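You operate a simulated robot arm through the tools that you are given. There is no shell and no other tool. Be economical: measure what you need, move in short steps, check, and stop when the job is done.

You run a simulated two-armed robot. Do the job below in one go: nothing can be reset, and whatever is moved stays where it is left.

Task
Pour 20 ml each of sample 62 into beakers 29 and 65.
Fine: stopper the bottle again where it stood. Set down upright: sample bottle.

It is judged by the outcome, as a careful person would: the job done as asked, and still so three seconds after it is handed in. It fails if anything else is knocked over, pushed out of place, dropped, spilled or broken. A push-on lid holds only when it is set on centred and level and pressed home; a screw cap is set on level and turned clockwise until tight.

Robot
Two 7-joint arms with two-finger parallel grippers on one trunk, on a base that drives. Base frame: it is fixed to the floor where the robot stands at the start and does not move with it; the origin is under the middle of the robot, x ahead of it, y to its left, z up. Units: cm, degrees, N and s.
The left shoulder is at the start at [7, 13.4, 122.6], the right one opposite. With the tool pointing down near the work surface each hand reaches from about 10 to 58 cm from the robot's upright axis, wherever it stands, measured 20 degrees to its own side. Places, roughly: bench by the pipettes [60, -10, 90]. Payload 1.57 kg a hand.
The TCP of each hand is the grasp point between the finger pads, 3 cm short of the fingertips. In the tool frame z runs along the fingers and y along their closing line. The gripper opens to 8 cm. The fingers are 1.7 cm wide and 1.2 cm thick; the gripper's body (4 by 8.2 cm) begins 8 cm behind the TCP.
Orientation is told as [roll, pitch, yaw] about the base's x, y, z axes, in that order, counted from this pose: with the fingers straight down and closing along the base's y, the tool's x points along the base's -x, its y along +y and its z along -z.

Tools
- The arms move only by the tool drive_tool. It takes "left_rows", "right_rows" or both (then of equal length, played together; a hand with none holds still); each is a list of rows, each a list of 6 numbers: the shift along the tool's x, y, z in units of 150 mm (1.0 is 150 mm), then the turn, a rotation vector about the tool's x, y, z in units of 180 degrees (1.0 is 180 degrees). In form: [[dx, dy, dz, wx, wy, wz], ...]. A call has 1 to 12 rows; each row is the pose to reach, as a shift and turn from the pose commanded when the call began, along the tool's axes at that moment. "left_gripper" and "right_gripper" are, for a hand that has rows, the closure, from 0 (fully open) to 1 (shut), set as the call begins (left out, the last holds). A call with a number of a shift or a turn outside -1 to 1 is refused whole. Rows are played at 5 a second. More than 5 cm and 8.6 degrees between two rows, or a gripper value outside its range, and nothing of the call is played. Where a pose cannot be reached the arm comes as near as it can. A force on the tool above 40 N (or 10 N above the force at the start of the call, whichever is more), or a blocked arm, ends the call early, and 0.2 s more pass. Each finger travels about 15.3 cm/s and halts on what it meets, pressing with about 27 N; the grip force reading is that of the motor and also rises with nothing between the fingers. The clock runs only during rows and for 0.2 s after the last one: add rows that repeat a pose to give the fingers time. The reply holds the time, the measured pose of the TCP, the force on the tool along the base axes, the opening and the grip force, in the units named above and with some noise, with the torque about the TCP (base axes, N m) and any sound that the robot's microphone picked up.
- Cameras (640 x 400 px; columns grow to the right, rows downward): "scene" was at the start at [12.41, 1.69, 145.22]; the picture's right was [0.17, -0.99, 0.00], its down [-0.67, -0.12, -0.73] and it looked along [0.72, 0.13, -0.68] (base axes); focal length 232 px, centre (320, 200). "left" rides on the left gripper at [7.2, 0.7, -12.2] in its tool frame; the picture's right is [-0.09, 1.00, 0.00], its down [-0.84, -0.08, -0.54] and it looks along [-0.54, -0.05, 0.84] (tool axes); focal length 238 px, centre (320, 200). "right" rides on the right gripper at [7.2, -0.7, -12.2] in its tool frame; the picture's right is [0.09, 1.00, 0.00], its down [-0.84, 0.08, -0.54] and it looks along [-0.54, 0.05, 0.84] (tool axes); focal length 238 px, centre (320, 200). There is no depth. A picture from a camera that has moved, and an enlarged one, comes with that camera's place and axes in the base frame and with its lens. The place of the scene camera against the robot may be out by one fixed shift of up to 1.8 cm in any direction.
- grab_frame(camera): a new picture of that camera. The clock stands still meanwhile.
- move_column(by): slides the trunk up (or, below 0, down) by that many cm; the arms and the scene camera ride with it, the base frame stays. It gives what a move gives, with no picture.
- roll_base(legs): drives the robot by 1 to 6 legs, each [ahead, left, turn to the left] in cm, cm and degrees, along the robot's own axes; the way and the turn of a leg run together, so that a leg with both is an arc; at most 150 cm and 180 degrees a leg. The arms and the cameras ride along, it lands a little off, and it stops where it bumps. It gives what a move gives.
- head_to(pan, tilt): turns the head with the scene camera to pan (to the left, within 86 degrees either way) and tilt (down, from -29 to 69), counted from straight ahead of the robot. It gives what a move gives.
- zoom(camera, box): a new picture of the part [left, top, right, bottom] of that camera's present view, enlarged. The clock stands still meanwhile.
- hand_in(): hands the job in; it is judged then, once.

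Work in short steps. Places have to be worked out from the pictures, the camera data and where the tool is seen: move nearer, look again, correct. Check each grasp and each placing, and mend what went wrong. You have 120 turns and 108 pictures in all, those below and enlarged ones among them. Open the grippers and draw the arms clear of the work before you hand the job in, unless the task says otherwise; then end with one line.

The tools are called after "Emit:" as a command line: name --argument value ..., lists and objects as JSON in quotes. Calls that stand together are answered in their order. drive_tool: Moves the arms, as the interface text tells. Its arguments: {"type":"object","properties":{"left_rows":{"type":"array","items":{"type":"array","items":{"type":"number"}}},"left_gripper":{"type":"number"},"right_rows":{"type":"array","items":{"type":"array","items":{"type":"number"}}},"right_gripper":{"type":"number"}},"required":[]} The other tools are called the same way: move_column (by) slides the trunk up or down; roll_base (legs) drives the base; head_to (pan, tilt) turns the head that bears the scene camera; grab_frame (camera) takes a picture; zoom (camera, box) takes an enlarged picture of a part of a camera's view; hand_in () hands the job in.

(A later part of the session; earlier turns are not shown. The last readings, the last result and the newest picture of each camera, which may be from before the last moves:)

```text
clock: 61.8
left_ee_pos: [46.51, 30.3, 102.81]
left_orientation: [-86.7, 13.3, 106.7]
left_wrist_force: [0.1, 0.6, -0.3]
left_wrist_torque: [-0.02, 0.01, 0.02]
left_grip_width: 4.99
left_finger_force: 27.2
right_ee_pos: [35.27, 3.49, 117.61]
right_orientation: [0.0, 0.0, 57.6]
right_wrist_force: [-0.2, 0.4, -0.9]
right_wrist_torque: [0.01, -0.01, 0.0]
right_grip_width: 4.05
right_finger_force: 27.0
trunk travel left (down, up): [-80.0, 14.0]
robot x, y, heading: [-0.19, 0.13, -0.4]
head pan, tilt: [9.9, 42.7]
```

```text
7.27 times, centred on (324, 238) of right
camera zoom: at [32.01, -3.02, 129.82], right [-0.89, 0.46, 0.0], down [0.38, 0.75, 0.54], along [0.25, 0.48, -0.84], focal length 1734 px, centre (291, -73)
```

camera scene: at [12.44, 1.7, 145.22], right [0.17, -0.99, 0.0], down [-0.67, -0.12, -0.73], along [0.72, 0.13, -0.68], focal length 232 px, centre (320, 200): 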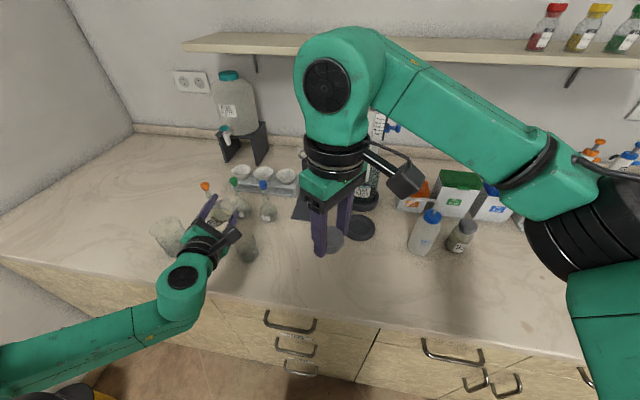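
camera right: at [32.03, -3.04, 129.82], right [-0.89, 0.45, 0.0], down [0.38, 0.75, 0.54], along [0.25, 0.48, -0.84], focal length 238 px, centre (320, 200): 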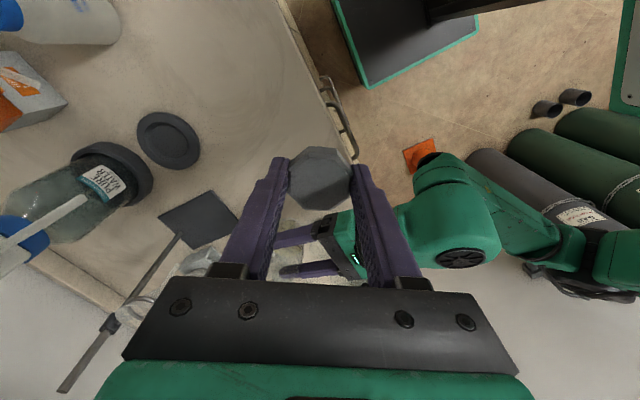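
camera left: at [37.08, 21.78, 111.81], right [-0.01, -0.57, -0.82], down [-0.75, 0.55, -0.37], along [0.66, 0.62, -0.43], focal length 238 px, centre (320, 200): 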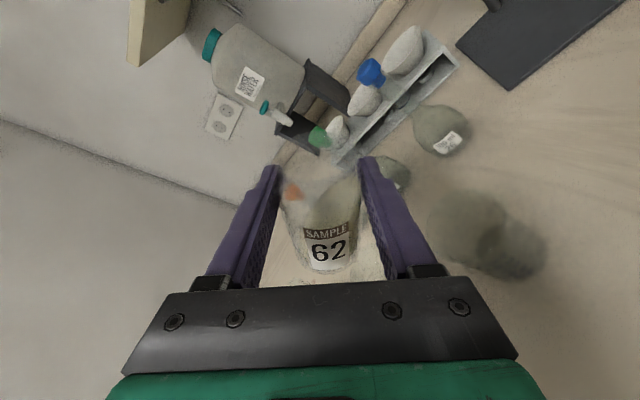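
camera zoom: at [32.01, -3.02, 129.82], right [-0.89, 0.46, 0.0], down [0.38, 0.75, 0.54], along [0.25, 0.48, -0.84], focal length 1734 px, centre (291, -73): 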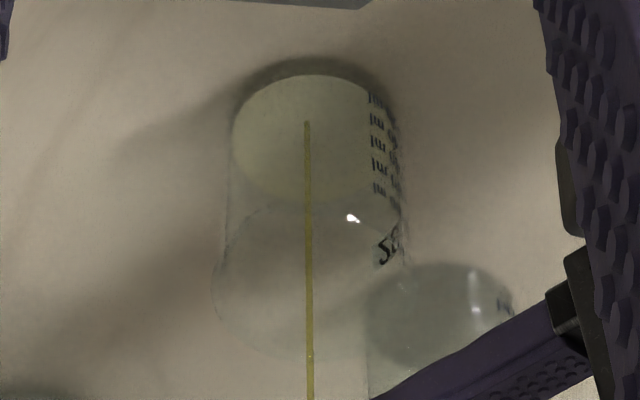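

Flowing again at about the same level as before. Tilt +1.5° and hold.

Emit:
drive_tool --left_rows '[[0, 0, 0, 0.0011, 0, 0.004], [0, 0, 0, 0.0022, 0, 0.008], [0, 0, 0, 0.0022, 0, 0.008], [0, 0, 0, 0.0022, 0, 0.008], [0, 0, 0, 0.0022, 0, 0.008], [0, 0, 0, 0.0022, 0, 0.008], [0, 0, 0, 0.0022, 0, 0.008]]'

Emit:
zoom --camera "right" --box '[300, 210, 348, 265]'

```text
clock: 63.4
left_ee_pos: [46.59, 30.32, 102.68]
left_orientation: [-87.0, 11.9, 106.7]
left_wrist_force: [-0.7, -0.2, -0.4]
left_wrist_torque: [-0.03, -0.05, 0.0]
left_grip_width: 5.04
left_finger_force: 27.1
right_ee_pos: [35.34, 3.56, 117.58]
right_orientation: [0.0, 0.0, 57.6]
right_wrist_force: [0.7, 0.7, 0.2]
right_wrist_torque: [0.0, -0.03, 0.01]
right_grip_width: 4.04
right_finger_force: 27.1
trunk travel left (down, up): [-80.0, 14.0]
robot x, y, heading: [-0.0, 0.35, 0.0]
head pan, tilt: [9.9, 42.7]
```

```text
7.27 times, centred on (324, 238) of right
camera zoom: at [32.01, -3.02, 129.82], right [-0.89, 0.46, 0.0], down [0.38, 0.75, 0.54], along [0.25, 0.48, -0.84], focal length 1734 px, centre (291, -73)
```

zoom: 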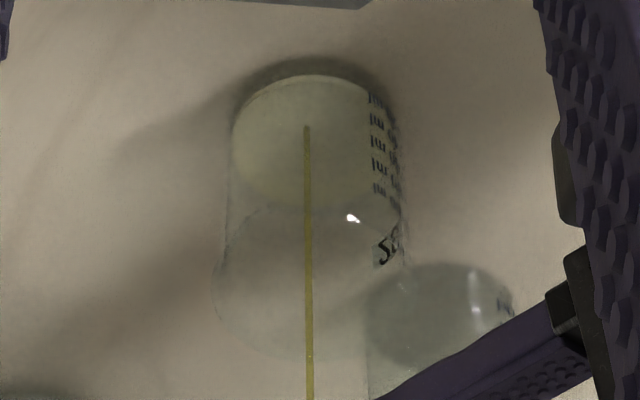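

Stream foot has risen to suggest ≈17 ml. A brief moment more, then tilt back to 51° and read from the scene camera.

Emit:
drive_tool --left_rows '[[0, 0, 0, 0, 0, 0], [0, 0, 0, -0.0108, 0, -0.0402], [0, 0, 0, -0.0216, 0, -0.0805], [0, 0, 0, -0.0324, 0, -0.1207], [0, 0, 0, -0.0432, 0, -0.161], [0, 0, 0, -0.054, 0, -0.2012], [0, 0, 0, -0.0648, 0, -0.2415], [0, 0, 0, -0.0756, 0, -0.2817], [0, 0, 0, -0.0864, 0, -0.322], [0, 0, 0, -0.0972, 0, -0.3622], [0, 0, 0, -0.1042, 0, -0.3884], [0, 0, 0, -0.1114, 0, -0.4153]]'

Emit:
zoom --camera "scene" --box '[235, 245, 262, 265]'

Emit:
zoom --camera "left" --box '[265, 150, 375, 285]'

```text
clock: 66.0
left_ee_pos: [46.55, 30.27, 102.6]
left_orientation: [-0.8, 75.2, -179.5]
left_wrist_force: [-0.6, -0.3, -0.6]
left_wrist_torque: [0.02, 0.02, 0.0]
left_grip_width: 5.01
left_finger_force: 27.4
right_ee_pos: [35.34, 3.54, 117.56]
right_orientation: [0.0, 0.0, 57.5]
right_wrist_force: [-0.2, -0.9, 0.2]
right_wrist_torque: [-0.02, 0.02, -0.02]
right_grip_width: 4.05
right_finger_force: 27.2
trunk travel left (down, up): [-80.0, 14.0]
robot x, y, heading: [-0.1, 0.28, -0.1]
head pan, tilt: [9.9, 42.7]
```

```text
16.00 times, centred on (248, 255) of scene
camera zoom: at [12.41, 1.71, 145.22], right [0.17, -0.99, 0.0], down [-0.67, -0.12, -0.73], along [0.72, 0.13, -0.68], focal length 3711 px, centre (1464, -680)
```

zoom: 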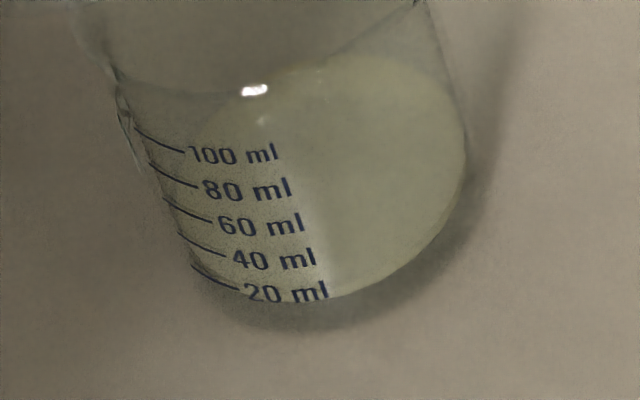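

```text
2.96 times, centred on (320, 218) of left
camera zoom: at [36.82, 29.41, 112.8], right [0.0, -1.0, -0.09], down [-0.74, 0.06, -0.67], along [0.67, 0.07, -0.74], focal length 706 px, centre (320, 148)
```

zoom: 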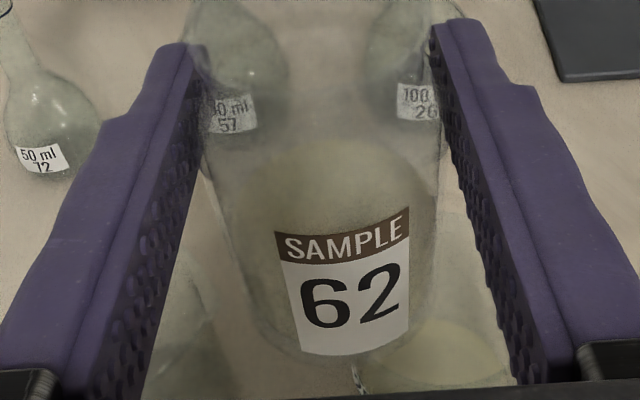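

Careful fitting: the surface front edge is at the bottom of the "20 ml" text and the bottle has dropped ~0.7 cm, so ≈12–13 ml so far. I re-tilt to 77.5° for ~7 ml more.

Emit:
drive_tool --left_rows '[[0, 0, 0, 0.0112, 0, 0.0417], [0, 0, 0, 0.0224, 0, 0.0835], [0, 0, 0, 0.0336, 0, 0.1252], [0, 0, 0, 0.0448, 0, 0.167], [0, 0, 0, 0.056, 0, 0.2087], [0, 0, 0, 0.0671, 0, 0.2504], [0, 0, 0, 0.0783, 0, 0.2922], [0, 0, 0, 0.0895, 0, 0.3339], [0, 0, 0, 0.1007, 0, 0.3757], [0, 0, 0, 0.108, 0, 0.403], [0, 0, 0, 0.1114, 0, 0.4153], [0, 0, 0, 0.1114, 0, 0.4153]]'

Emit:
drive_tool --left_rows '[[0, 0, 0, 0.0011, 0, 0.004], [0, 0, 0, 0.0022, 0, 0.008], [0, 0, 0, 0.0022, 0, 0.008], [0, 0, 0, 0.0022, 0, 0.008], [0, 0, 0, 0.0022, 0, 0.008], [0, 0, 0, 0.0022, 0, 0.008], [0, 0, 0, 0.0022, 0, 0.008], [0, 0, 0, 0.0022, 0, 0.008]]'

Emit:
zoom --camera "right" --box '[300, 210, 348, 265]'

```text
clock: 68.6
left_ee_pos: [46.54, 30.29, 102.8]
left_orientation: [-87.0, 11.9, 106.6]
left_wrist_force: [0.5, -0.4, -0.8]
left_wrist_torque: [-0.01, -0.02, -0.01]
left_grip_width: 5.0
left_finger_force: 27.2
right_ee_pos: [35.14, 3.54, 117.53]
right_orientation: [0.0, 0.1, 57.5]
right_wrist_force: [-0.5, -0.5, -1.4]
right_wrist_torque: [0.0, -0.02, 0.03]
right_grip_width: 4.02
right_finger_force: 27.5
trunk travel left (down, up): [-80.0, 14.0]
robot x, y, heading: [-0.23, -0.07, 0.1]
head pan, tilt: [9.9, 42.7]
```

```text
clock: 70.4
left_ee_pos: [46.61, 30.33, 102.69]
left_orientation: [-87.4, 10.4, 106.5]
left_wrist_force: [-0.6, -0.6, -1.5]
left_wrist_torque: [-0.01, -0.02, 0.0]
left_grip_width: 5.02
left_finger_force: 27.0
right_ee_pos: [35.3, 3.46, 117.47]
right_orientation: [0.0, -0.1, 57.6]
right_wrist_force: [-0.6, -0.1, -1.5]
right_wrist_torque: [0.0, 0.01, 0.0]
right_grip_width: 4.01
right_finger_force: 27.0
trunk travel left (down, up): [-80.0, 14.0]
robot x, y, heading: [0.11, 0.39, -0.0]
head pan, tilt: [9.9, 42.7]
```

```text
7.27 times, centred on (324, 238) of right
camera zoom: at [32.01, -3.02, 129.82], right [-0.89, 0.46, 0.0], down [0.38, 0.75, 0.54], along [0.25, 0.48, -0.84], focal length 1734 px, centre (291, -73)
```

zoom: 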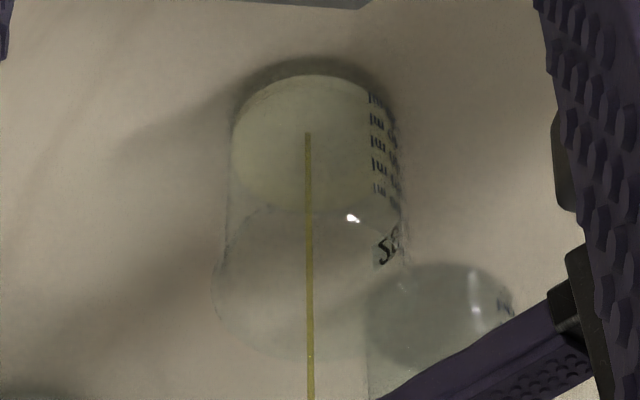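

≈+4.5 ml. Hold briefly, then tilt back upright and read both levels.

Emit:
drive_tool --left_rows '[[0, 0, 0, 0, 0, 0], [0, 0, 0, -0.0108, 0, -0.0402], [0, 0, 0, -0.0216, 0, -0.0805], [0, 0, 0, -0.0324, 0, -0.1207], [0, 0, 0, -0.0432, 0, -0.161], [0, 0, 0, -0.054, 0, -0.2012], [0, 0, 0, -0.0648, 0, -0.2415], [0, 0, 0, -0.0756, 0, -0.2817], [0, 0, 0, -0.0864, 0, -0.322], [0, 0, 0, -0.0972, 0, -0.3622], [0, 0, 0, -0.1064, 0, -0.3964], [0, 0, 0, -0.1136, 0, -0.4233]]'

Emit:
zoom --camera "scene" --box '[235, 245, 262, 265]'

Emit:
zoom --camera "left" --box '[265, 150, 375, 285]'

```text
clock: 73.0
left_ee_pos: [46.6, 30.36, 102.78]
left_orientation: [-0.7, 75.1, -179.3]
left_wrist_force: [0.3, 0.4, -0.8]
left_wrist_torque: [0.0, 0.0, -0.02]
left_grip_width: 5.03
left_finger_force: 26.9
right_ee_pos: [35.21, 3.48, 117.45]
right_orientation: [0.0, 0.0, 57.6]
right_wrist_force: [0.1, -0.6, 1.1]
right_wrist_torque: [0.01, -0.01, -0.01]
right_grip_width: 4.04
right_finger_force: 27.2
trunk travel left (down, up): [-80.0, 14.0]
robot x, y, heading: [-0.32, 0.01, 0.1]
head pan, tilt: [9.9, 42.7]
```

```text
16.00 times, centred on (248, 255) of scene
camera zoom: at [12.41, 1.71, 145.22], right [0.17, -0.99, 0.0], down [-0.67, -0.12, -0.73], along [0.72, 0.13, -0.68], focal length 3711 px, centre (1464, -680)
```

zoom: 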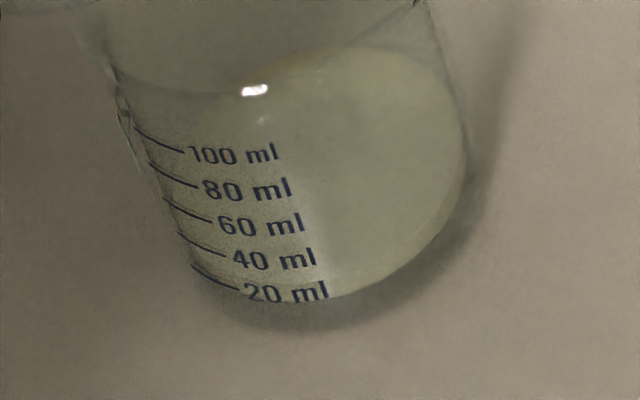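

```text
2.96 times, centred on (320, 218) of left
camera zoom: at [36.84, 29.39, 112.82], right [0.0, -1.0, -0.09], down [-0.74, 0.06, -0.67], along [0.67, 0.07, -0.74], focal length 706 px, centre (320, 148)
```

zoom: 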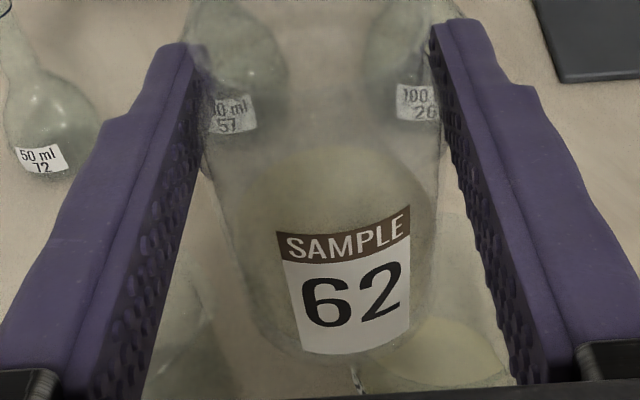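

The readings disagree (17 ml by bottle, 20+ by the steep scene view), so I want a flatter view: move the bottle right to y≈15 and pitch the hand up 30° so the left camera views beaker 29 from a low angle (bottle far from spilling).

Emit:
drive_tool --left_rows '[[0.08, 0.02, -0.02, 0, 0, 0], [0.1, 0.15, -0.027, 0, 0, 0], [0.1, 0.32, -0.027, 0, 0, 0], [0.1, 0.49, -0.027, 0, 0, 0], [0.1, 0.66, -0.027, 0, 0, 0], [0.1, 0.82, -0.027, 0, 0, 0], [0.0, 0.95, 0.0, 0, 0.03, 0], [-0.08, 1.0, 0.02, 0, 0.065, 0], [-0.15, 1.0, 0.04, 0, 0.1, 0], [-0.22, 1.0, 0.06, 0, 0.135, 0], [-0.26, 1.0, 0.07, 0, 0.167, 0], [-0.26, 1.0, 0.07, 0, 0.167, 0]]'

Emit:
grab_frame --camera "left"

```text
clock: 75.6
left_ee_pos: [46.88, 15.46, 98.5]
left_orientation: [-179.0, 74.6, 2.2]
left_wrist_force: [0.1, -0.2, -0.8]
left_wrist_torque: [0.0, 0.05, 0.0]
left_grip_width: 4.99
left_finger_force: 27.1
right_ee_pos: [35.27, 3.54, 117.45]
right_orientation: [0.0, 0.0, 57.6]
right_wrist_force: [-0.1, -0.3, -0.4]
right_wrist_torque: [0.02, -0.02, 0.06]
right_grip_width: 4.05
right_finger_force: 27.6
trunk travel left (down, up): [-80.0, 14.0]
robot x, y, heading: [-0.06, -0.19, 0.1]
head pan, tilt: [9.9, 42.7]
```

```text
32 pictures are left
camera left: at [33.49, 14.34, 102.32], right [0.05, -0.99, -0.09], down [-0.3, 0.08, -0.95], along [0.95, 0.07, -0.3], focal length 238 px, centre (320, 200)
```

left: 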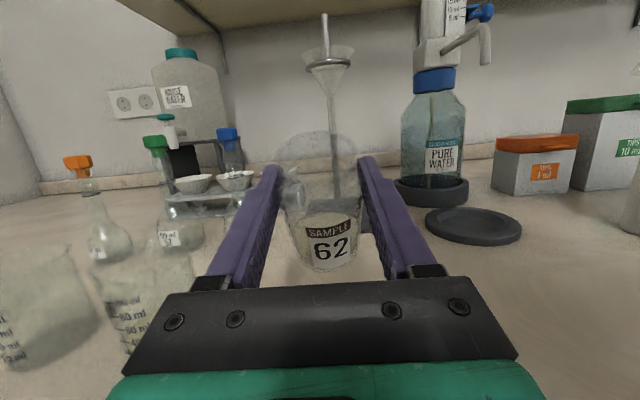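

Beaker 29 is visible at a flat angle but its base is partly hidden; shift 3.5 cm further right and zoom.

Emit:
drive_tool --left_rows '[[0, 0.12, 0, 0, 0, 0], [0, 0.24, 0, 0, 0, 0], [0, 0.24, 0, 0, 0, 0]]'

Emit:
zoom --camera "left" --box '[40, 240, 170, 350]'

```text
clock: 76.4
left_ee_pos: [46.95, 11.86, 98.46]
left_orientation: [-178.8, 74.7, 2.4]
left_wrist_force: [-0.2, 0.3, -1.4]
left_wrist_torque: [0.0, 0.01, 0.0]
left_grip_width: 4.98
left_finger_force: 27.2
right_ee_pos: [35.39, 3.59, 117.45]
right_orientation: [0.0, -0.1, 57.6]
right_wrist_force: [-0.4, 0.2, 0.0]
right_wrist_torque: [-0.03, -0.03, 0.01]
right_grip_width: 4.05
right_finger_force: 27.1
trunk travel left (down, up): [-80.0, 14.0]
robot x, y, heading: [-0.23, -0.06, 0.1]
head pan, tilt: [9.9, 42.7]
```

```text
3.64 times, centred on (105, 295) of left
camera zoom: at [33.54, 10.84, 102.32], right [0.05, -0.99, -0.09], down [-0.3, 0.08, -0.95], along [0.95, 0.07, -0.3], focal length 867 px, centre (1102, -146)
```

zoom: 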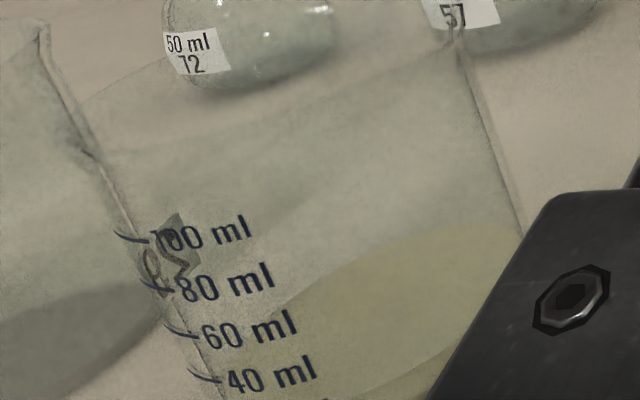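

The lower part is hidden by the bracket. Reduce pitch 15° and lower 2 cm so the beaker's base comes into view.

Emit:
drive_tool --left_rows '[[-0.04, 0, -0.01, 0, -0.03, 0], [-0.08, 0, -0.02, 0, -0.06, 0], [-0.129, 0, -0.035, 0, -0.083, 0], [-0.129, 0, -0.035, 0, -0.083, 0]]'

Emit:
zoom --camera "left" --box '[40, 200, 170, 320]'

```text
clock: 77.4
left_ee_pos: [47.0, 11.73, 96.61]
left_orientation: [-130.8, 89.7, 50.5]
left_wrist_force: [0.7, 0.0, -1.3]
left_wrist_torque: [0.0, 0.02, 0.03]
left_grip_width: 5.01
left_finger_force: 26.7
right_ee_pos: [35.3, 3.52, 117.46]
right_orientation: [-0.1, 0.0, 57.6]
right_wrist_force: [-0.8, -0.2, 0.2]
right_wrist_torque: [-0.01, 0.0, 0.04]
right_grip_width: 4.03
right_finger_force: 27.8
trunk travel left (down, up): [-80.0, 14.0]
robot x, y, heading: [-0.07, 0.04, 0.3]
head pan, tilt: [9.9, 42.7]
```

```text
3.33 times, centred on (105, 260) of left
camera zoom: at [34.99, 10.81, 103.71], right [0.02, -0.99, -0.1], down [-0.54, 0.07, -0.84], along [0.84, 0.07, -0.54], focal length 794 px, centre (1037, 0)
```

zoom: 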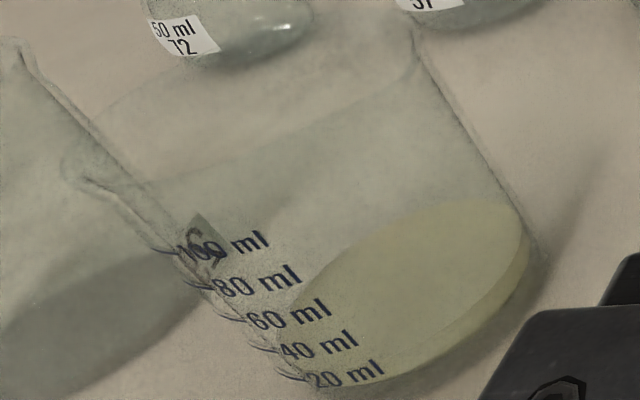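

Surface and floor edges are distinguishable. Zoom in on the liquid.

Emit:
zoom --camera "left" --box '[85, 258, 175, 320]'

```text
6.45 times, centred on (130, 289) of left
camera zoom: at [34.99, 10.81, 103.71], right [0.02, -0.99, -0.1], down [-0.54, 0.07, -0.84], along [0.84, 0.07, -0.54], focal length 1538 px, centre (1546, -374)
```

zoom: 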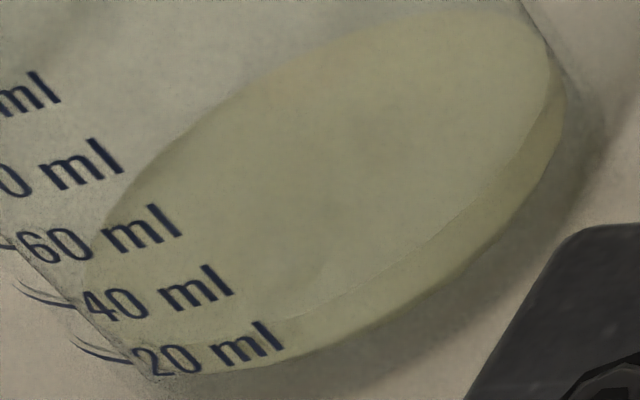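

The surface front edge lies right at the "20 ml" mark (≈20–22 ml by mark, ≈17 by bottle drop): beaker 29 is good at ~20 ml. Now raise, restore the 15° pitch and go toward beaker 65.

Emit:
drive_tool --left_rows '[[0.13, 0, 0, 0, -0.02, 0], [0.26, 0, 0, 0, -0.04, 0], [0.39, 0, -0.01, 0, -0.06, 0], [0.5, -0.02, -0.02, 0, -0.083, 0], [0.5, -0.12, -0.027, 0, -0.083, 0], [0.5, -0.25, -0.027, 0, -0.083, 0], [0.5, -0.38, -0.027, 0, -0.083, 0], [0.5, -0.51, -0.027, 0, -0.083, 0], [0.5, -0.64, -0.027, 0, -0.083, 0], [0.5, -0.77, -0.027, 0, -0.083, 0], [0.5, -0.9, -0.027, 0, -0.083, 0], [0.5, -1.0, -0.027, 0, -0.083, 0]]'

Emit:
drive_tool --left_rows '[[0.01, -0.05, 0, 0, 0, 0], [0.02, -0.15, 0, 0, 0, 0], [0.03, -0.28, 0, 0, 0, 0], [0.04, -0.41, 0, 0, 0, 0], [0.05, -0.54, 0, 0, 0, 0], [0.05, -0.67, 0, 0, 0, 0], [0.05, -0.78, 0, 0, 0, 0], [0.05, -0.85, 0, 0, 0, 0], [0.05, -0.875, 0, 0, 0, 0], [0.05, -0.875, 0, 0, 0, 0]]'

```text
clock: 80.0
left_ee_pos: [46.29, 26.88, 104.26]
left_orientation: [-1.1, 75.4, -179.9]
left_wrist_force: [-0.6, 0.7, 0.0]
left_wrist_torque: [0.04, 0.0, 0.0]
left_grip_width: 5.01
left_finger_force: 27.4
right_ee_pos: [35.27, 3.47, 117.52]
right_orientation: [0.0, 0.0, 57.5]
right_wrist_force: [0.4, -0.3, -0.1]
right_wrist_torque: [-0.01, -0.01, 0.04]
right_grip_width: 4.05
right_finger_force: 27.4
trunk travel left (down, up): [-80.0, 14.0]
robot x, y, heading: [0.09, -0.05, 0.1]
head pan, tilt: [9.9, 42.7]
```

```text
clock: 82.2
left_ee_pos: [46.01, 39.86, 104.88]
left_orientation: [-1.1, 75.4, -179.8]
left_wrist_force: [-1.2, 0.2, -0.9]
left_wrist_torque: [-0.01, 0.02, 0.01]
left_grip_width: 4.99
left_finger_force: 27.0
right_ee_pos: [35.32, 3.52, 117.47]
right_orientation: [-0.1, 0.0, 57.6]
right_wrist_force: [0.1, 0.0, 0.6]
right_wrist_torque: [0.0, 0.0, -0.01]
right_grip_width: 4.05
right_finger_force: 27.7
trunk travel left (down, up): [-80.0, 14.0]
robot x, y, heading: [-0.43, 0.03, -0.1]
head pan, tilt: [9.9, 42.7]
```

Over 65's far side. Tilt to 70° (well before flow) with a small x correction, then check alignment.

Emit:
drive_tool --left_rows '[[0, 0, 0.005, 0.0112, 0, 0.0417], [0, 0, 0.01, 0.0224, 0, 0.0835], [0, 0, 0.015, 0.0336, 0, 0.1252], [0, 0, 0.02, 0.0448, 0, 0.167], [0.005, 0, 0.028, 0.056, 0, 0.2087], [0.0, 0, 0.03, 0.0671, 0, 0.2504], [-0.02, 0, 0.035, 0.0783, 0, 0.2922], [-0.04, 0, 0.045, 0.0895, 0, 0.3339], [-0.069, 0, 0.053, 0.1007, 0, 0.3757], [-0.069, 0, 0.053, 0.1007, 0, 0.3757]]'

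Emit:
grab_frame --camera "left"

```text
clock: 84.4
left_ee_pos: [46.6, 39.88, 103.79]
left_orientation: [-85.2, 19.0, 107.1]
left_wrist_force: [-0.3, 0.4, 0.3]
left_wrist_torque: [-0.04, -0.02, 0.0]
left_grip_width: 5.0
left_finger_force: 27.0
right_ee_pos: [35.34, 3.53, 117.52]
right_orientation: [0.0, 0.0, 57.6]
right_wrist_force: [0.3, 0.4, 0.0]
right_wrist_torque: [0.01, 0.02, 0.04]
right_grip_width: 4.05
right_finger_force: 27.8
trunk travel left (down, up): [-80.0, 14.0]
robot x, y, heading: [0.08, 0.16, -0.2]
head pan, tilt: [9.9, 42.7]
```

```text
28 pictures are left
camera left: at [37.11, 29.84, 106.4], right [-0.01, -0.25, -0.97], down [-0.75, 0.64, -0.16], along [0.66, 0.73, -0.2], focal length 238 px, centre (320, 200)
```

left: 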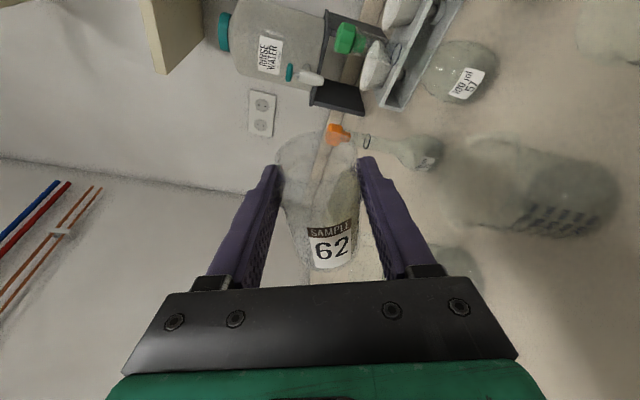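

Relative to beaker 29's view, 65 is offset ≈(-0.4, +9.3), so I shift x by -0.3, lower 0.7 cm and tilt to 78.9° where flow resumes.

Emit:
drive_tool --left_rows '[[-0.01, 0.022, -0.0076, 0, 0, 0], [-0.0205, 0.044, -0.0152, 0, 0, 0], [-0.0205, 0.044, -0.0152, 0.003, 0, 0.0118], [-0.0205, 0.044, -0.0152, 0.006, 0, 0.0236], [-0.0205, 0.044, -0.0152, 0.0095, 0, 0.0354], [-0.0205, 0.044, -0.0152, 0.0127, 0, 0.0472], [-0.0205, 0.044, -0.0152, 0.0127, 0, 0.0472]]'

Emit:
zoom --camera "left" --box '[300, 110, 640, 300]'

```text
clock: 86.0
left_ee_pos: [46.42, 39.86, 103.05]
left_orientation: [-87.5, 10.7, 106.6]
left_wrist_force: [-0.9, -0.4, -1.0]
left_wrist_torque: [-0.01, 0.0, 0.01]
left_grip_width: 5.0
left_finger_force: 27.0
right_ee_pos: [35.29, 3.49, 117.44]
right_orientation: [0.0, 0.0, 57.7]
right_wrist_force: [0.8, -0.5, 0.0]
right_wrist_torque: [-0.01, -0.01, 0.01]
right_grip_width: 4.06
right_finger_force: 26.3
trunk travel left (down, up): [-80.0, 14.0]
robot x, y, heading: [-0.12, 0.22, -0.3]
head pan, tilt: [9.9, 42.7]
```

```text
1.88 times, centred on (470, 205) of left
camera zoom: at [36.89, 29.56, 104.26], right [-0.01, -0.1, -0.99], down [-0.75, 0.65, -0.06], along [0.66, 0.75, -0.09], focal length 449 px, centre (38, 191)
```

zoom: 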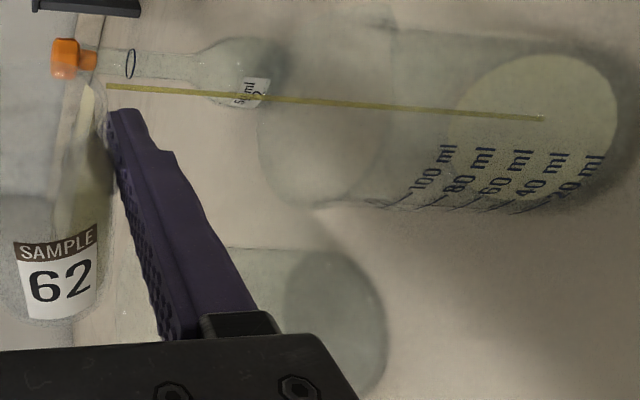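

Stream enters 65 well. Now increase 3° slowly over ~3 s.

Emit:
drive_tool --left_rows '[[0, 0, 0, 0.0011, 0, 0.004], [0, 0, 0, 0.0022, 0, 0.008], [0, 0, 0, 0.0022, 0, 0.008], [0, 0, 0, 0.0022, 0, 0.008], [0, 0, 0, 0.0022, 0, 0.008], [0, 0, 0, 0.0022, 0, 0.008], [0, 0, 0, 0.0033, 0, 0.012], [0, 0, 0, 0.0043, 0, 0.016], [0, 0, 0, 0.0043, 0, 0.016], [0, 0, 0, 0.0043, 0, 0.016], [0, 0, 0, 0.0043, 0, 0.016], [0, 0, 0, 0.0043, 0, 0.016]]'

Emit:
zoom --camera "left" --box '[300, 110, 640, 300]'

```text
clock: 88.6
left_ee_pos: [46.39, 39.94, 102.95]
left_orientation: [-88.3, 7.7, 106.5]
left_wrist_force: [-0.1, -0.7, 0.2]
left_wrist_torque: [-0.03, -0.01, 0.01]
left_grip_width: 4.99
left_finger_force: 26.7
right_ee_pos: [35.24, 3.55, 117.41]
right_orientation: [0.0, 0.0, 57.6]
right_wrist_force: [-0.8, -1.0, 0.4]
right_wrist_torque: [0.03, -0.01, -0.03]
right_grip_width: 4.04
right_finger_force: 26.9
trunk travel left (down, up): [-80.0, 14.0]
robot x, y, heading: [0.12, 0.25, 0.1]
head pan, tilt: [9.9, 42.7]
```

```text
1.88 times, centred on (470, 205) of left
camera zoom: at [36.87, 29.52, 103.72], right [-0.02, -0.05, -1.0], down [-0.76, 0.66, -0.02], along [0.66, 0.75, -0.05], focal length 449 px, centre (38, 191)
```

zoom: 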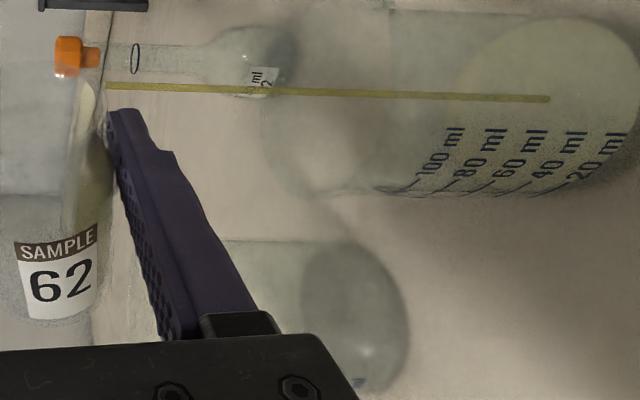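

About 8–9 ml in 65 now. Another +3° over ~2.6 s.

Emit:
drive_tool --left_rows '[[0, 0, 0, 0.0011, 0, 0.004], [0, 0, 0, 0.0022, 0, 0.008], [0, 0, 0, 0.0022, 0, 0.008], [0, 0, 0, 0.0022, 0, 0.008], [0, 0, 0, 0.0022, 0, 0.008], [0, 0, 0, 0.0022, 0, 0.008], [0, 0, 0, 0.0033, 0, 0.012], [0, 0, 0, 0.0043, 0, 0.016], [0, 0, 0, 0.0043, 0, 0.016], [0, 0, 0, 0.0043, 0, 0.016]]'

Emit:
zoom --camera "left" --box '[300, 110, 640, 300]'

```text
clock: 90.8
left_ee_pos: [46.32, 39.84, 103.02]
left_orientation: [-89.0, 4.8, 106.3]
left_wrist_force: [-0.4, 0.1, -1.6]
left_wrist_torque: [0.0, 0.02, 0.0]
left_grip_width: 4.96
left_finger_force: 27.1
right_ee_pos: [35.4, 3.52, 117.45]
right_orientation: [0.0, 0.0, 57.6]
right_wrist_force: [-0.4, 0.4, -0.2]
right_wrist_torque: [-0.02, 0.02, 0.06]
right_grip_width: 4.02
right_finger_force: 27.1
trunk travel left (down, up): [-80.0, 14.0]
robot x, y, heading: [0.05, -0.0, 0.1]
head pan, tilt: [9.9, 42.7]
```

```text
1.88 times, centred on (470, 205) of left
camera zoom: at [36.88, 29.5, 103.2], right [-0.02, 0.0, -1.0], down [-0.76, 0.66, 0.01], along [0.65, 0.76, -0.01], focal length 449 px, centre (38, 191)
```

zoom: 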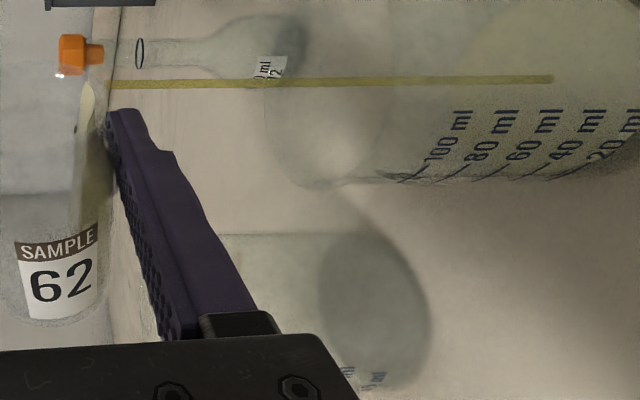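

≈17–18 ml by the stream foot. Tilt back upright now and compare the two beakers from the scene camera.

Emit:
drive_tool --left_rows '[[0, 0, 0, -0.0108, 0, -0.0402], [0, 0, 0, -0.0216, 0, -0.0805], [0, 0, 0, -0.0324, 0, -0.1207], [0, 0, 0, -0.0432, 0, -0.161], [0.02, 0, 0, -0.054, 0, -0.2012], [0.02, 0, 0, -0.0648, 0, -0.2415], [0.02, 0, 0, -0.0756, 0, -0.2817], [0.02, 0, 0, -0.0864, 0, -0.322], [0.02, 0, 0, -0.0972, 0, -0.3622], [0.02, 0, 0, -0.108, 0, -0.4025], [0.02, 0, 0, -0.1188, 0, -0.4427], [0.02, 0, 0, -0.122, 0, -0.4549]]'

Emit:
zoom --camera "scene" --box '[200, 235, 262, 265]'

Emit:
zoom --camera "left" --box '[265, 150, 375, 285]'

```text
clock: 93.4
left_ee_pos: [46.36, 39.62, 103.11]
left_orientation: [-0.8, 75.3, -179.5]
left_wrist_force: [-0.2, -0.2, -0.2]
left_wrist_torque: [0.01, -0.03, 0.05]
left_grip_width: 4.94
left_finger_force: 27.0
right_ee_pos: [35.27, 3.44, 117.58]
right_orientation: [0.0, 0.0, 57.6]
right_wrist_force: [0.1, -0.3, -0.5]
right_wrist_torque: [0.05, 0.03, 0.03]
right_grip_width: 4.02
right_finger_force: 26.8
trunk travel left (down, up): [-80.0, 14.0]
robot x, y, heading: [-0.25, -0.13, -0.0]
head pan, tilt: [9.9, 42.7]
```

```text
10.32 times, centred on (231, 250) of scene
camera zoom: at [12.41, 1.71, 145.22], right [0.17, -0.99, 0.0], down [-0.67, -0.12, -0.73], along [0.72, 0.13, -0.68], focal length 2394 px, centre (1239, -316)
```

zoom: 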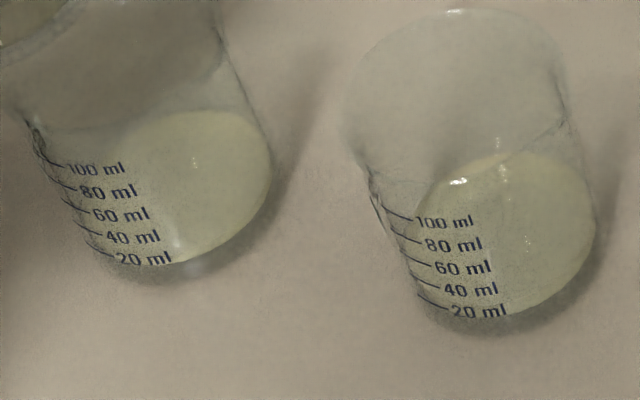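

```text
2.96 times, centred on (320, 218) of left
camera zoom: at [36.63, 38.67, 113.07], right [0.0, -1.0, -0.09], down [-0.74, 0.06, -0.67], along [0.68, 0.07, -0.73], focal length 706 px, centre (320, 148)
```

zoom: 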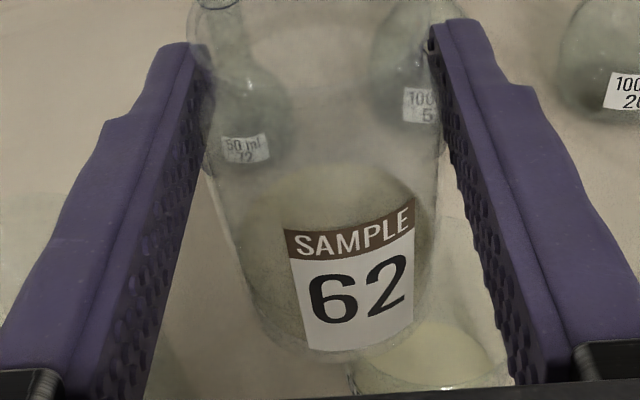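

By comparison, 65 is ≈5–6 ml short of 29. Re-tilt to 84.8°, then +1.5° for ~1.5 s (which earlier gave ~5.5 ml).

Emit:
drive_tool --left_rows '[[0, -0.005, 0, 0.0112, 0, 0.0417], [0, -0.01, 0, 0.0224, 0, 0.0835], [0, -0.013, 0, 0.0336, 0, 0.1252], [0, -0.013, 0, 0.0448, 0, 0.167], [0, -0.013, 0, 0.056, 0, 0.2087], [0, -0.013, 0, 0.0671, 0, 0.2504], [0, -0.013, 0, 0.0783, 0, 0.2922], [0, -0.013, 0, 0.0895, 0, 0.3339], [0, -0.013, 0, 0.1007, 0, 0.3757], [0, -0.013, 0, 0.1118, 0, 0.4174], [0, -0.013, 0, 0.122, 0, 0.4549], [0, -0.013, 0, 0.122, 0, 0.4549]]'

Emit:
drive_tool --left_rows '[[0, 0, 0, 0.0011, 0, 0.004], [0, 0, 0, 0.0022, 0, 0.008], [0, 0, 0, 0.0022, 0, 0.008], [0, 0, 0, 0.0022, 0, 0.008], [0, 0, 0, 0.0022, 0, 0.008], [0, 0, 0, 0.0022, 0, 0.008]]'

Emit:
drive_tool --left_rows '[[0, 0, 0, -0.0108, 0, -0.0402], [0, 0, 0, -0.0216, 0, -0.0805], [0, 0, 0, -0.0324, 0, -0.1207], [0, 0, 0, -0.0432, 0, -0.161], [0, 0, 0, -0.054, 0, -0.2012], [0, 0, 0, -0.0648, 0, -0.2415], [0, 0, 0, -0.0756, 0, -0.2817], [0, 0, 0, -0.0864, 0, -0.322], [0, 0, 0, -0.0972, 0, -0.3622], [0, 0, 0, -0.108, 0, -0.4025], [0, 0, 0, -0.1188, 0, -0.4427], [0, 0, 0, -0.1242, 0, -0.4629]]'

Emit:
zoom --camera "scene" --box '[200, 235, 262, 265]'

Emit:
zoom --camera "left" --box '[265, 150, 375, 285]'

```text
clock: 96.0
left_ee_pos: [46.39, 39.75, 103.11]
left_orientation: [-89.1, 4.6, 106.3]
left_wrist_force: [-0.1, 1.2, -0.2]
left_wrist_torque: [-0.02, 0.01, 0.0]
left_grip_width: 4.95
left_finger_force: 27.1
right_ee_pos: [35.36, 3.48, 117.55]
right_orientation: [0.0, -0.2, 57.5]
right_wrist_force: [0.1, -0.1, -0.4]
right_wrist_torque: [0.0, 0.03, 0.0]
right_grip_width: 4.06
right_finger_force: 26.8
trunk travel left (down, up): [-80.0, 14.0]
robot x, y, heading: [-0.08, 0.02, -0.0]
head pan, tilt: [9.9, 42.7]
```

```text
clock: 97.4
left_ee_pos: [46.47, 39.87, 103.03]
left_orientation: [-89.5, 3.3, 106.3]
left_wrist_force: [-0.1, 0.4, -0.8]
left_wrist_torque: [-0.02, 0.0, -0.01]
left_grip_width: 4.95
left_finger_force: 26.7
right_ee_pos: [35.32, 3.53, 117.53]
right_orientation: [0.0, 0.0, 57.6]
right_wrist_force: [0.0, -0.2, -0.3]
right_wrist_torque: [0.03, -0.01, -0.02]
right_grip_width: 4.02
right_finger_force: 27.0
trunk travel left (down, up): [-80.0, 14.0]
robot x, y, heading: [0.19, -0.08, -0.1]
head pan, tilt: [9.9, 42.7]
```

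```text
clock: 100.0
left_ee_pos: [46.2, 39.85, 103.1]
left_orientation: [-0.7, 75.4, -179.4]
left_wrist_force: [-0.3, 0.8, -0.3]
left_wrist_torque: [-0.01, -0.03, 0.03]
left_grip_width: 4.93
left_finger_force: 27.1
right_ee_pos: [35.27, 3.58, 117.44]
right_orientation: [0.0, 0.0, 57.6]
right_wrist_force: [-1.0, 0.1, -0.6]
right_wrist_torque: [-0.01, 0.01, -0.03]
right_grip_width: 4.02
right_finger_force: 27.0
trunk travel left (down, up): [-80.0, 14.0]
robot x, y, heading: [0.92, -0.59, -0.1]
head pan, tilt: [9.9, 42.7]
```

```text
10.32 times, centred on (231, 250) of scene
camera zoom: at [12.41, 1.71, 145.22], right [0.17, -0.99, 0.0], down [-0.67, -0.12, -0.73], along [0.72, 0.13, -0.68], focal length 2394 px, centre (1239, -316)
```

zoom: 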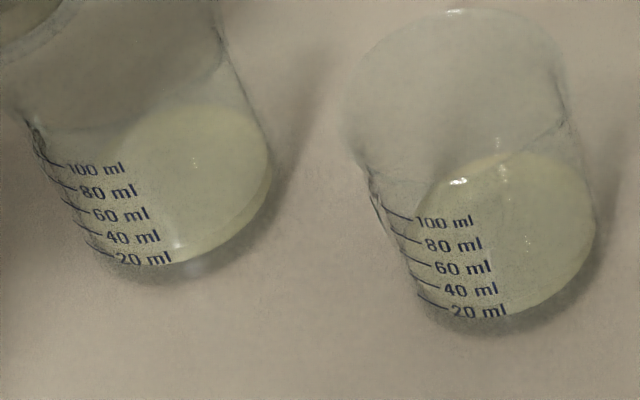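

```text
2.96 times, centred on (320, 218) of left
camera zoom: at [36.62, 38.83, 113.08], right [0.0, -1.0, -0.09], down [-0.74, 0.06, -0.67], along [0.68, 0.07, -0.73], focal length 706 px, centre (320, 148)
```

zoom: 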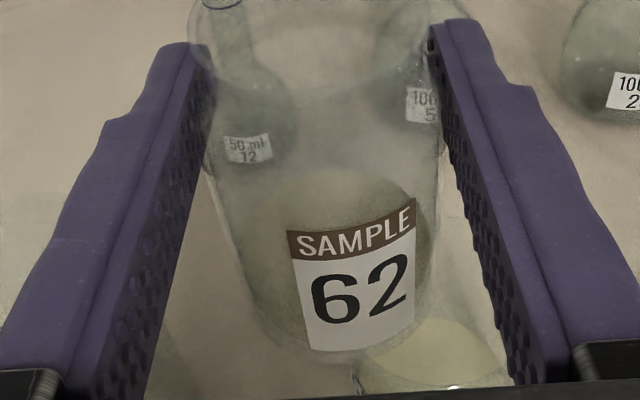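

65 rose by ~6 ml to ≈20–21. To confirm absolute levels I want a flat view, so I bring the right hand's camera low: first yaw it back 20° and lower it.

Emit:
drive_tool --right_rows '[[0, -0.01, 0.1, 0, 0, 0.015], [-0.005, -0.03, 0.25, 0, 0, 0.035], [-0.01, -0.05, 0.4, 0, 0, 0.055], [-0.015, -0.07, 0.55, 0, 0, 0.075], [-0.02, -0.09, 0.7, 0, 0, 0.095], [-0.03, -0.11, 0.8, 0, 0, 0.11], [-0.03, -0.11, 0.8, 0, 0, 0.11]]'

Emit:
drive_tool --right_rows '[[0, 0, 0, 0, -0.03, 0], [0, 0, 0, 0, -0.06, 0], [0, 0, 0, 0, -0.09, 0], [0, 0, 0, 0, -0.12, 0], [0, 0, 0, 0, -0.15, 0], [0, 0, 0, 0, -0.18, 0], [0, 0, 0, 0, -0.21, 0], [0, 0, 0, 0, -0.25, 0], [0, 0, 0, 0, -0.25, 0]]'

Emit:
grab_frame --camera "right"

```text
clock: 101.6
left_ee_pos: [46.39, 39.78, 102.95]
left_orientation: [-1.1, 75.5, -179.9]
left_wrist_force: [0.1, 0.6, -0.3]
left_wrist_torque: [0.02, -0.01, 0.0]
left_grip_width: 4.99
left_finger_force: 27.0
right_ee_pos: [36.94, 3.01, 105.35]
right_orientation: [0.1, 0.0, 37.7]
right_wrist_force: [0.1, 0.3, -0.7]
right_wrist_torque: [-0.02, -0.01, 0.01]
right_grip_width: 4.09
right_finger_force: 26.9
trunk travel left (down, up): [-80.0, 14.0]
robot x, y, heading: [-0.16, 0.02, -0.1]
head pan, tilt: [9.9, 42.7]
```

```text
clock: 103.6
left_ee_pos: [46.47, 39.74, 102.93]
left_orientation: [-1.2, 75.4, -179.8]
left_wrist_force: [0.7, 0.3, -0.2]
left_wrist_torque: [0.0, 0.03, 0.03]
left_grip_width: 4.95
left_finger_force: 27.0
right_ee_pos: [37.01, 3.02, 105.45]
right_orientation: [0.0, -45.1, 37.7]
right_wrist_force: [-0.1, -0.2, 0.4]
right_wrist_torque: [0.01, 0.01, 0.0]
right_grip_width: 4.06
right_finger_force: 27.4
trunk travel left (down, up): [-80.0, 14.0]
robot x, y, heading: [0.19, -0.14, -0.1]
head pan, tilt: [9.9, 42.7]
```

```text
20 pictures are left
camera right: at [26.63, -6.01, 109.04], right [-0.66, 0.75, -0.06], down [0.12, 0.19, 0.98], along [0.74, 0.64, -0.21], focal length 238 px, centre (320, 200)
```

right: 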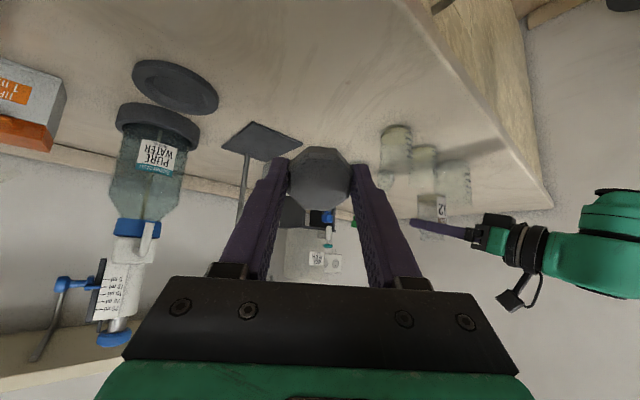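

Excellent flat view. Zoom on both beakers.

Emit:
zoom --camera "right" --box '[372, 118, 420, 168]'

Emit:
zoom --camera "right" --box '[400, 135, 440, 165]'

```text
8.00 times, centred on (396, 143) of right
camera zoom: at [26.63, -6.01, 109.04], right [-0.66, 0.75, -0.06], down [0.12, 0.19, 0.98], along [0.74, 0.64, -0.21], focal length 1907 px, centre (-288, 656)
```

zoom: 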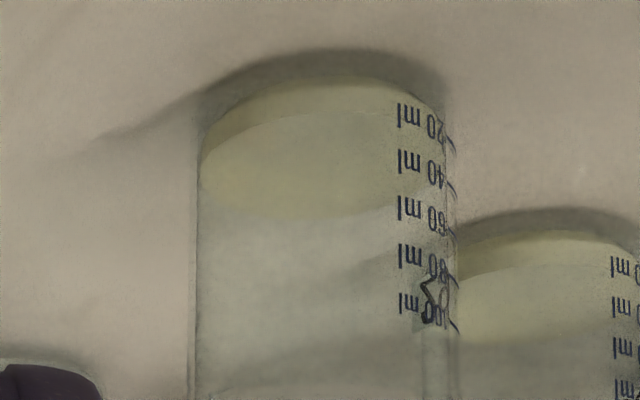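

```text
13.33 times, centred on (420, 150) of right
camera zoom: at [26.63, -6.01, 109.04], right [-0.66, 0.75, -0.06], down [0.12, 0.19, 0.98], along [0.74, 0.64, -0.21], focal length 3178 px, centre (-1013, 867)
```

zoom: 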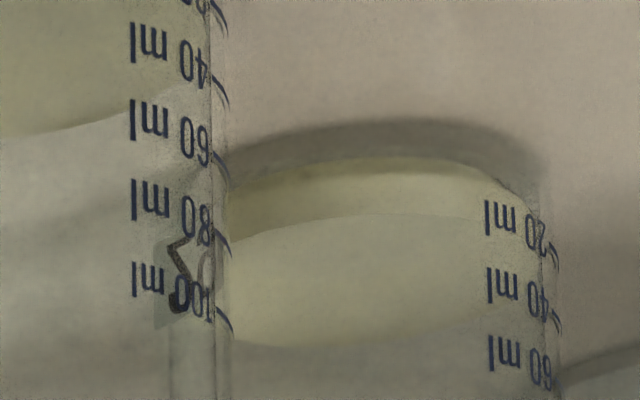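

65's surface is right at its 20 ml mark. Zoom closer on 29's mark.

Emit:
zoom --camera "right" --box '[380, 125, 416, 147]'

```text
16.00 times, centred on (398, 136) of right
camera zoom: at [26.63, -6.01, 109.04], right [-0.66, 0.75, -0.06], down [0.12, 0.19, 0.98], along [0.74, 0.64, -0.21], focal length 3814 px, centre (-928, 1224)
```

zoom: 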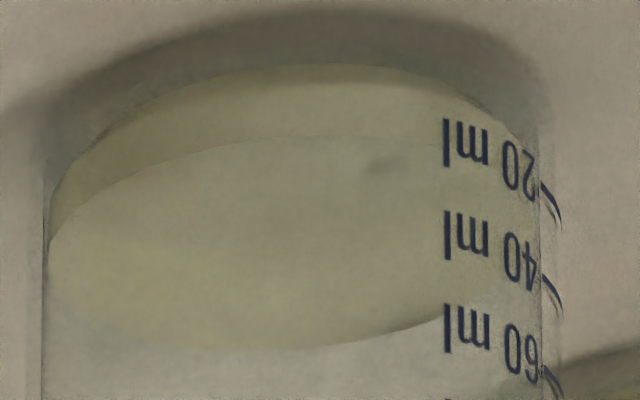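

Both beakers read 20 ml (29 ≈19.6, 65 ≈20). Now retract the right hand upward/right while the left carries the bottle back toward its spot.

Emit:
drive_tool --right_rows '[[-0.06, -0.03, -0.07, 0, 0.0, 0], [-0.12, -0.07, -0.15, 0, 0.02, 0], [-0.16, -0.11, -0.23, 0, 0.05, 0], [-0.2, -0.15, -0.31, 0, 0.08, 0], [-0.24, -0.19, -0.39, 0, 0.11, 0], [-0.28, -0.23, -0.48, 0, 0.14, 0], [-0.32, -0.27, -0.57, 0, 0.17, 0], [-0.36, -0.32, -0.67, 0, 0.2, 0], [-0.4, -0.37, -0.78, 0, 0.23, 0], [-0.43, -0.42, -0.89, 0, 0.25, 0], [-0.43, -0.42, -0.89, 0, 0.25, 0]]' --left_rows '[[0.05, 0, 0, 0, 0, 0], [0.11, 0, 0, 0, 0, 0], [0.16, -0.0, 0, 0, 0, 0], [0.16, 0.05, 0, 0, 0, 0], [0.16, 0.17, 0, 0, 0, 0], [0.16, 0.3, 0, 0, 0, 0], [0.16, 0.43, 0.01, 0, 0, 0], [0.16, 0.56, 0.02, 0, 0, 0], [0.16, 0.7, 0.02, 0, 0, 0], [0.16, 0.82, 0.02, 0, 0, 0], [0.16, 0.9, 0.02, 0, 0, 0]]'

```text
clock: 106.0
left_ee_pos: [47.55, 26.25, 105.16]
left_orientation: [-1.2, 75.3, -179.8]
left_wrist_force: [1.4, -0.5, -1.2]
left_wrist_torque: [0.01, 0.01, -0.02]
left_grip_width: 4.89
left_finger_force: 26.9
right_ee_pos: [37.22, -5.13, 119.43]
right_orientation: [0.0, 0.2, 37.8]
right_wrist_force: [0.9, 0.0, 0.3]
right_wrist_torque: [0.02, -0.02, 0.01]
right_grip_width: 4.03
right_finger_force: 27.3
trunk travel left (down, up): [-80.0, 14.0]
robot x, y, heading: [0.21, 0.34, 0.1]
head pan, tilt: [9.9, 42.7]
```

Continue the left hand toward y≈11.

Emit:
drive_tool --left_rows '[[0, 0.05, 0, 0, 0, 0], [0, 0.15, 0, 0, 0, 0], [0, 0.28, 0, 0, 0, 0], [0, 0.41, 0, 0, 0, 0], [0, 0.54, 0.01, 0, 0, 0], [0, 0.67, 0.01, 0, 0, 0], [0, 0.8, 0.016, 0, 0, 0], [0, 0.92, 0.016, 0, 0, 0], [0, 1.0, 0.016, 0, 0, 0], [0, 1.0, 0.016, 0, 0, 0]]'

Emit:
grab_frame --camera "left"

```text
clock: 108.2
left_ee_pos: [48.17, 11.1, 105.23]
left_orientation: [-1.2, 75.5, -180.0]
left_wrist_force: [-0.1, -0.3, -0.8]
left_wrist_torque: [-0.01, -0.04, -0.03]
left_grip_width: 4.92
left_finger_force: 26.9
right_ee_pos: [37.26, -4.95, 119.36]
right_orientation: [0.0, 0.1, 37.8]
right_wrist_force: [-0.6, -0.3, -0.7]
right_wrist_torque: [0.03, -0.01, 0.02]
right_grip_width: 4.04
right_finger_force: 27.0
trunk travel left (down, up): [-80.0, 14.0]
robot x, y, heading: [0.07, -0.05, -0.1]
head pan, tilt: [9.9, 42.7]
```

```text
16 pictures are left
camera left: at [38.34, 10.19, 115.15], right [0.0, -1.0, -0.09], down [-0.74, 0.06, -0.67], along [0.68, 0.07, -0.73], focal length 238 px, centre (320, 200)
```

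left: 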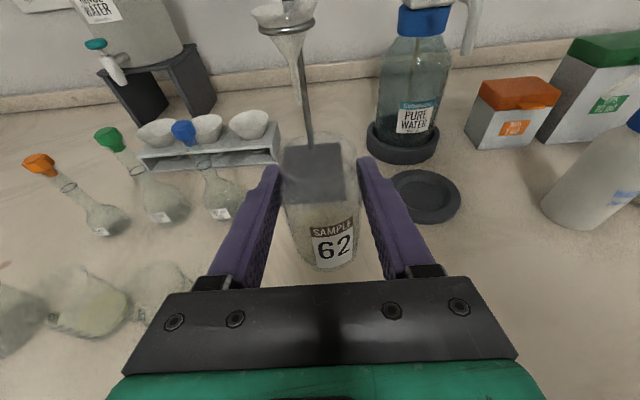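

Bottle is upright and well held. Lower to z≈95.3 above its original spot [47.83, 9.85].

Emit:
drive_tool --left_rows '[[0, 0.04, 0, 0, 0, 0], [-0.1, 0.083, 0.02, 0, 0, 0], [-0.22, 0.083, 0.05, 0, 0, 0], [-0.34, 0.083, 0.08, 0, 0, 0], [-0.45, 0.083, 0.11, 0, 0, 0], [-0.56, 0.083, 0.136, 0, 0, 0], [-0.635, 0.083, 0.157, 0, 0, 0], [-0.635, 0.083, 0.157, 0, 0, 0]]'

Emit:
grab_frame --camera "left"

```text
clock: 110.0
left_ee_pos: [47.97, 10.12, 95.31]
left_orientation: [-1.2, 75.4, -179.8]
left_wrist_force: [0.6, 0.1, -0.8]
left_wrist_torque: [0.03, 0.0, 0.02]
left_grip_width: 4.91
left_finger_force: 27.0
right_ee_pos: [37.15, -5.13, 119.41]
right_orientation: [0.0, 0.0, 37.8]
right_wrist_force: [0.6, 0.3, 0.7]
right_wrist_torque: [0.01, 0.03, 0.02]
right_grip_width: 4.04
right_finger_force: 26.8
trunk travel left (down, up): [-80.0, 14.0]
robot x, y, heading: [-0.17, 0.08, 0.1]
head pan, tilt: [9.9, 42.7]
```

```text
15 pictures are left
camera left: at [38.28, 9.08, 105.38], right [0.0, -1.0, -0.09], down [-0.74, 0.06, -0.67], along [0.68, 0.07, -0.73], focal length 238 px, centre (320, 200)
```

left: 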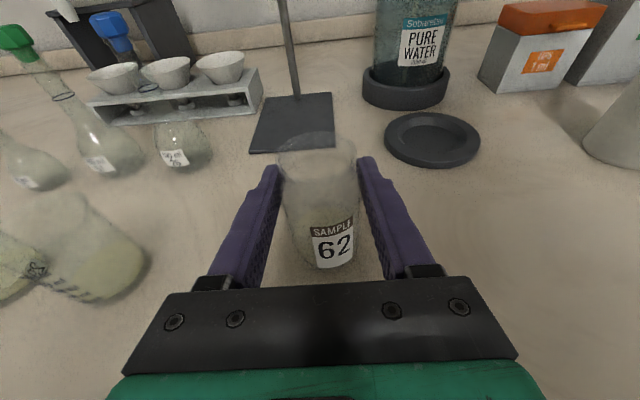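

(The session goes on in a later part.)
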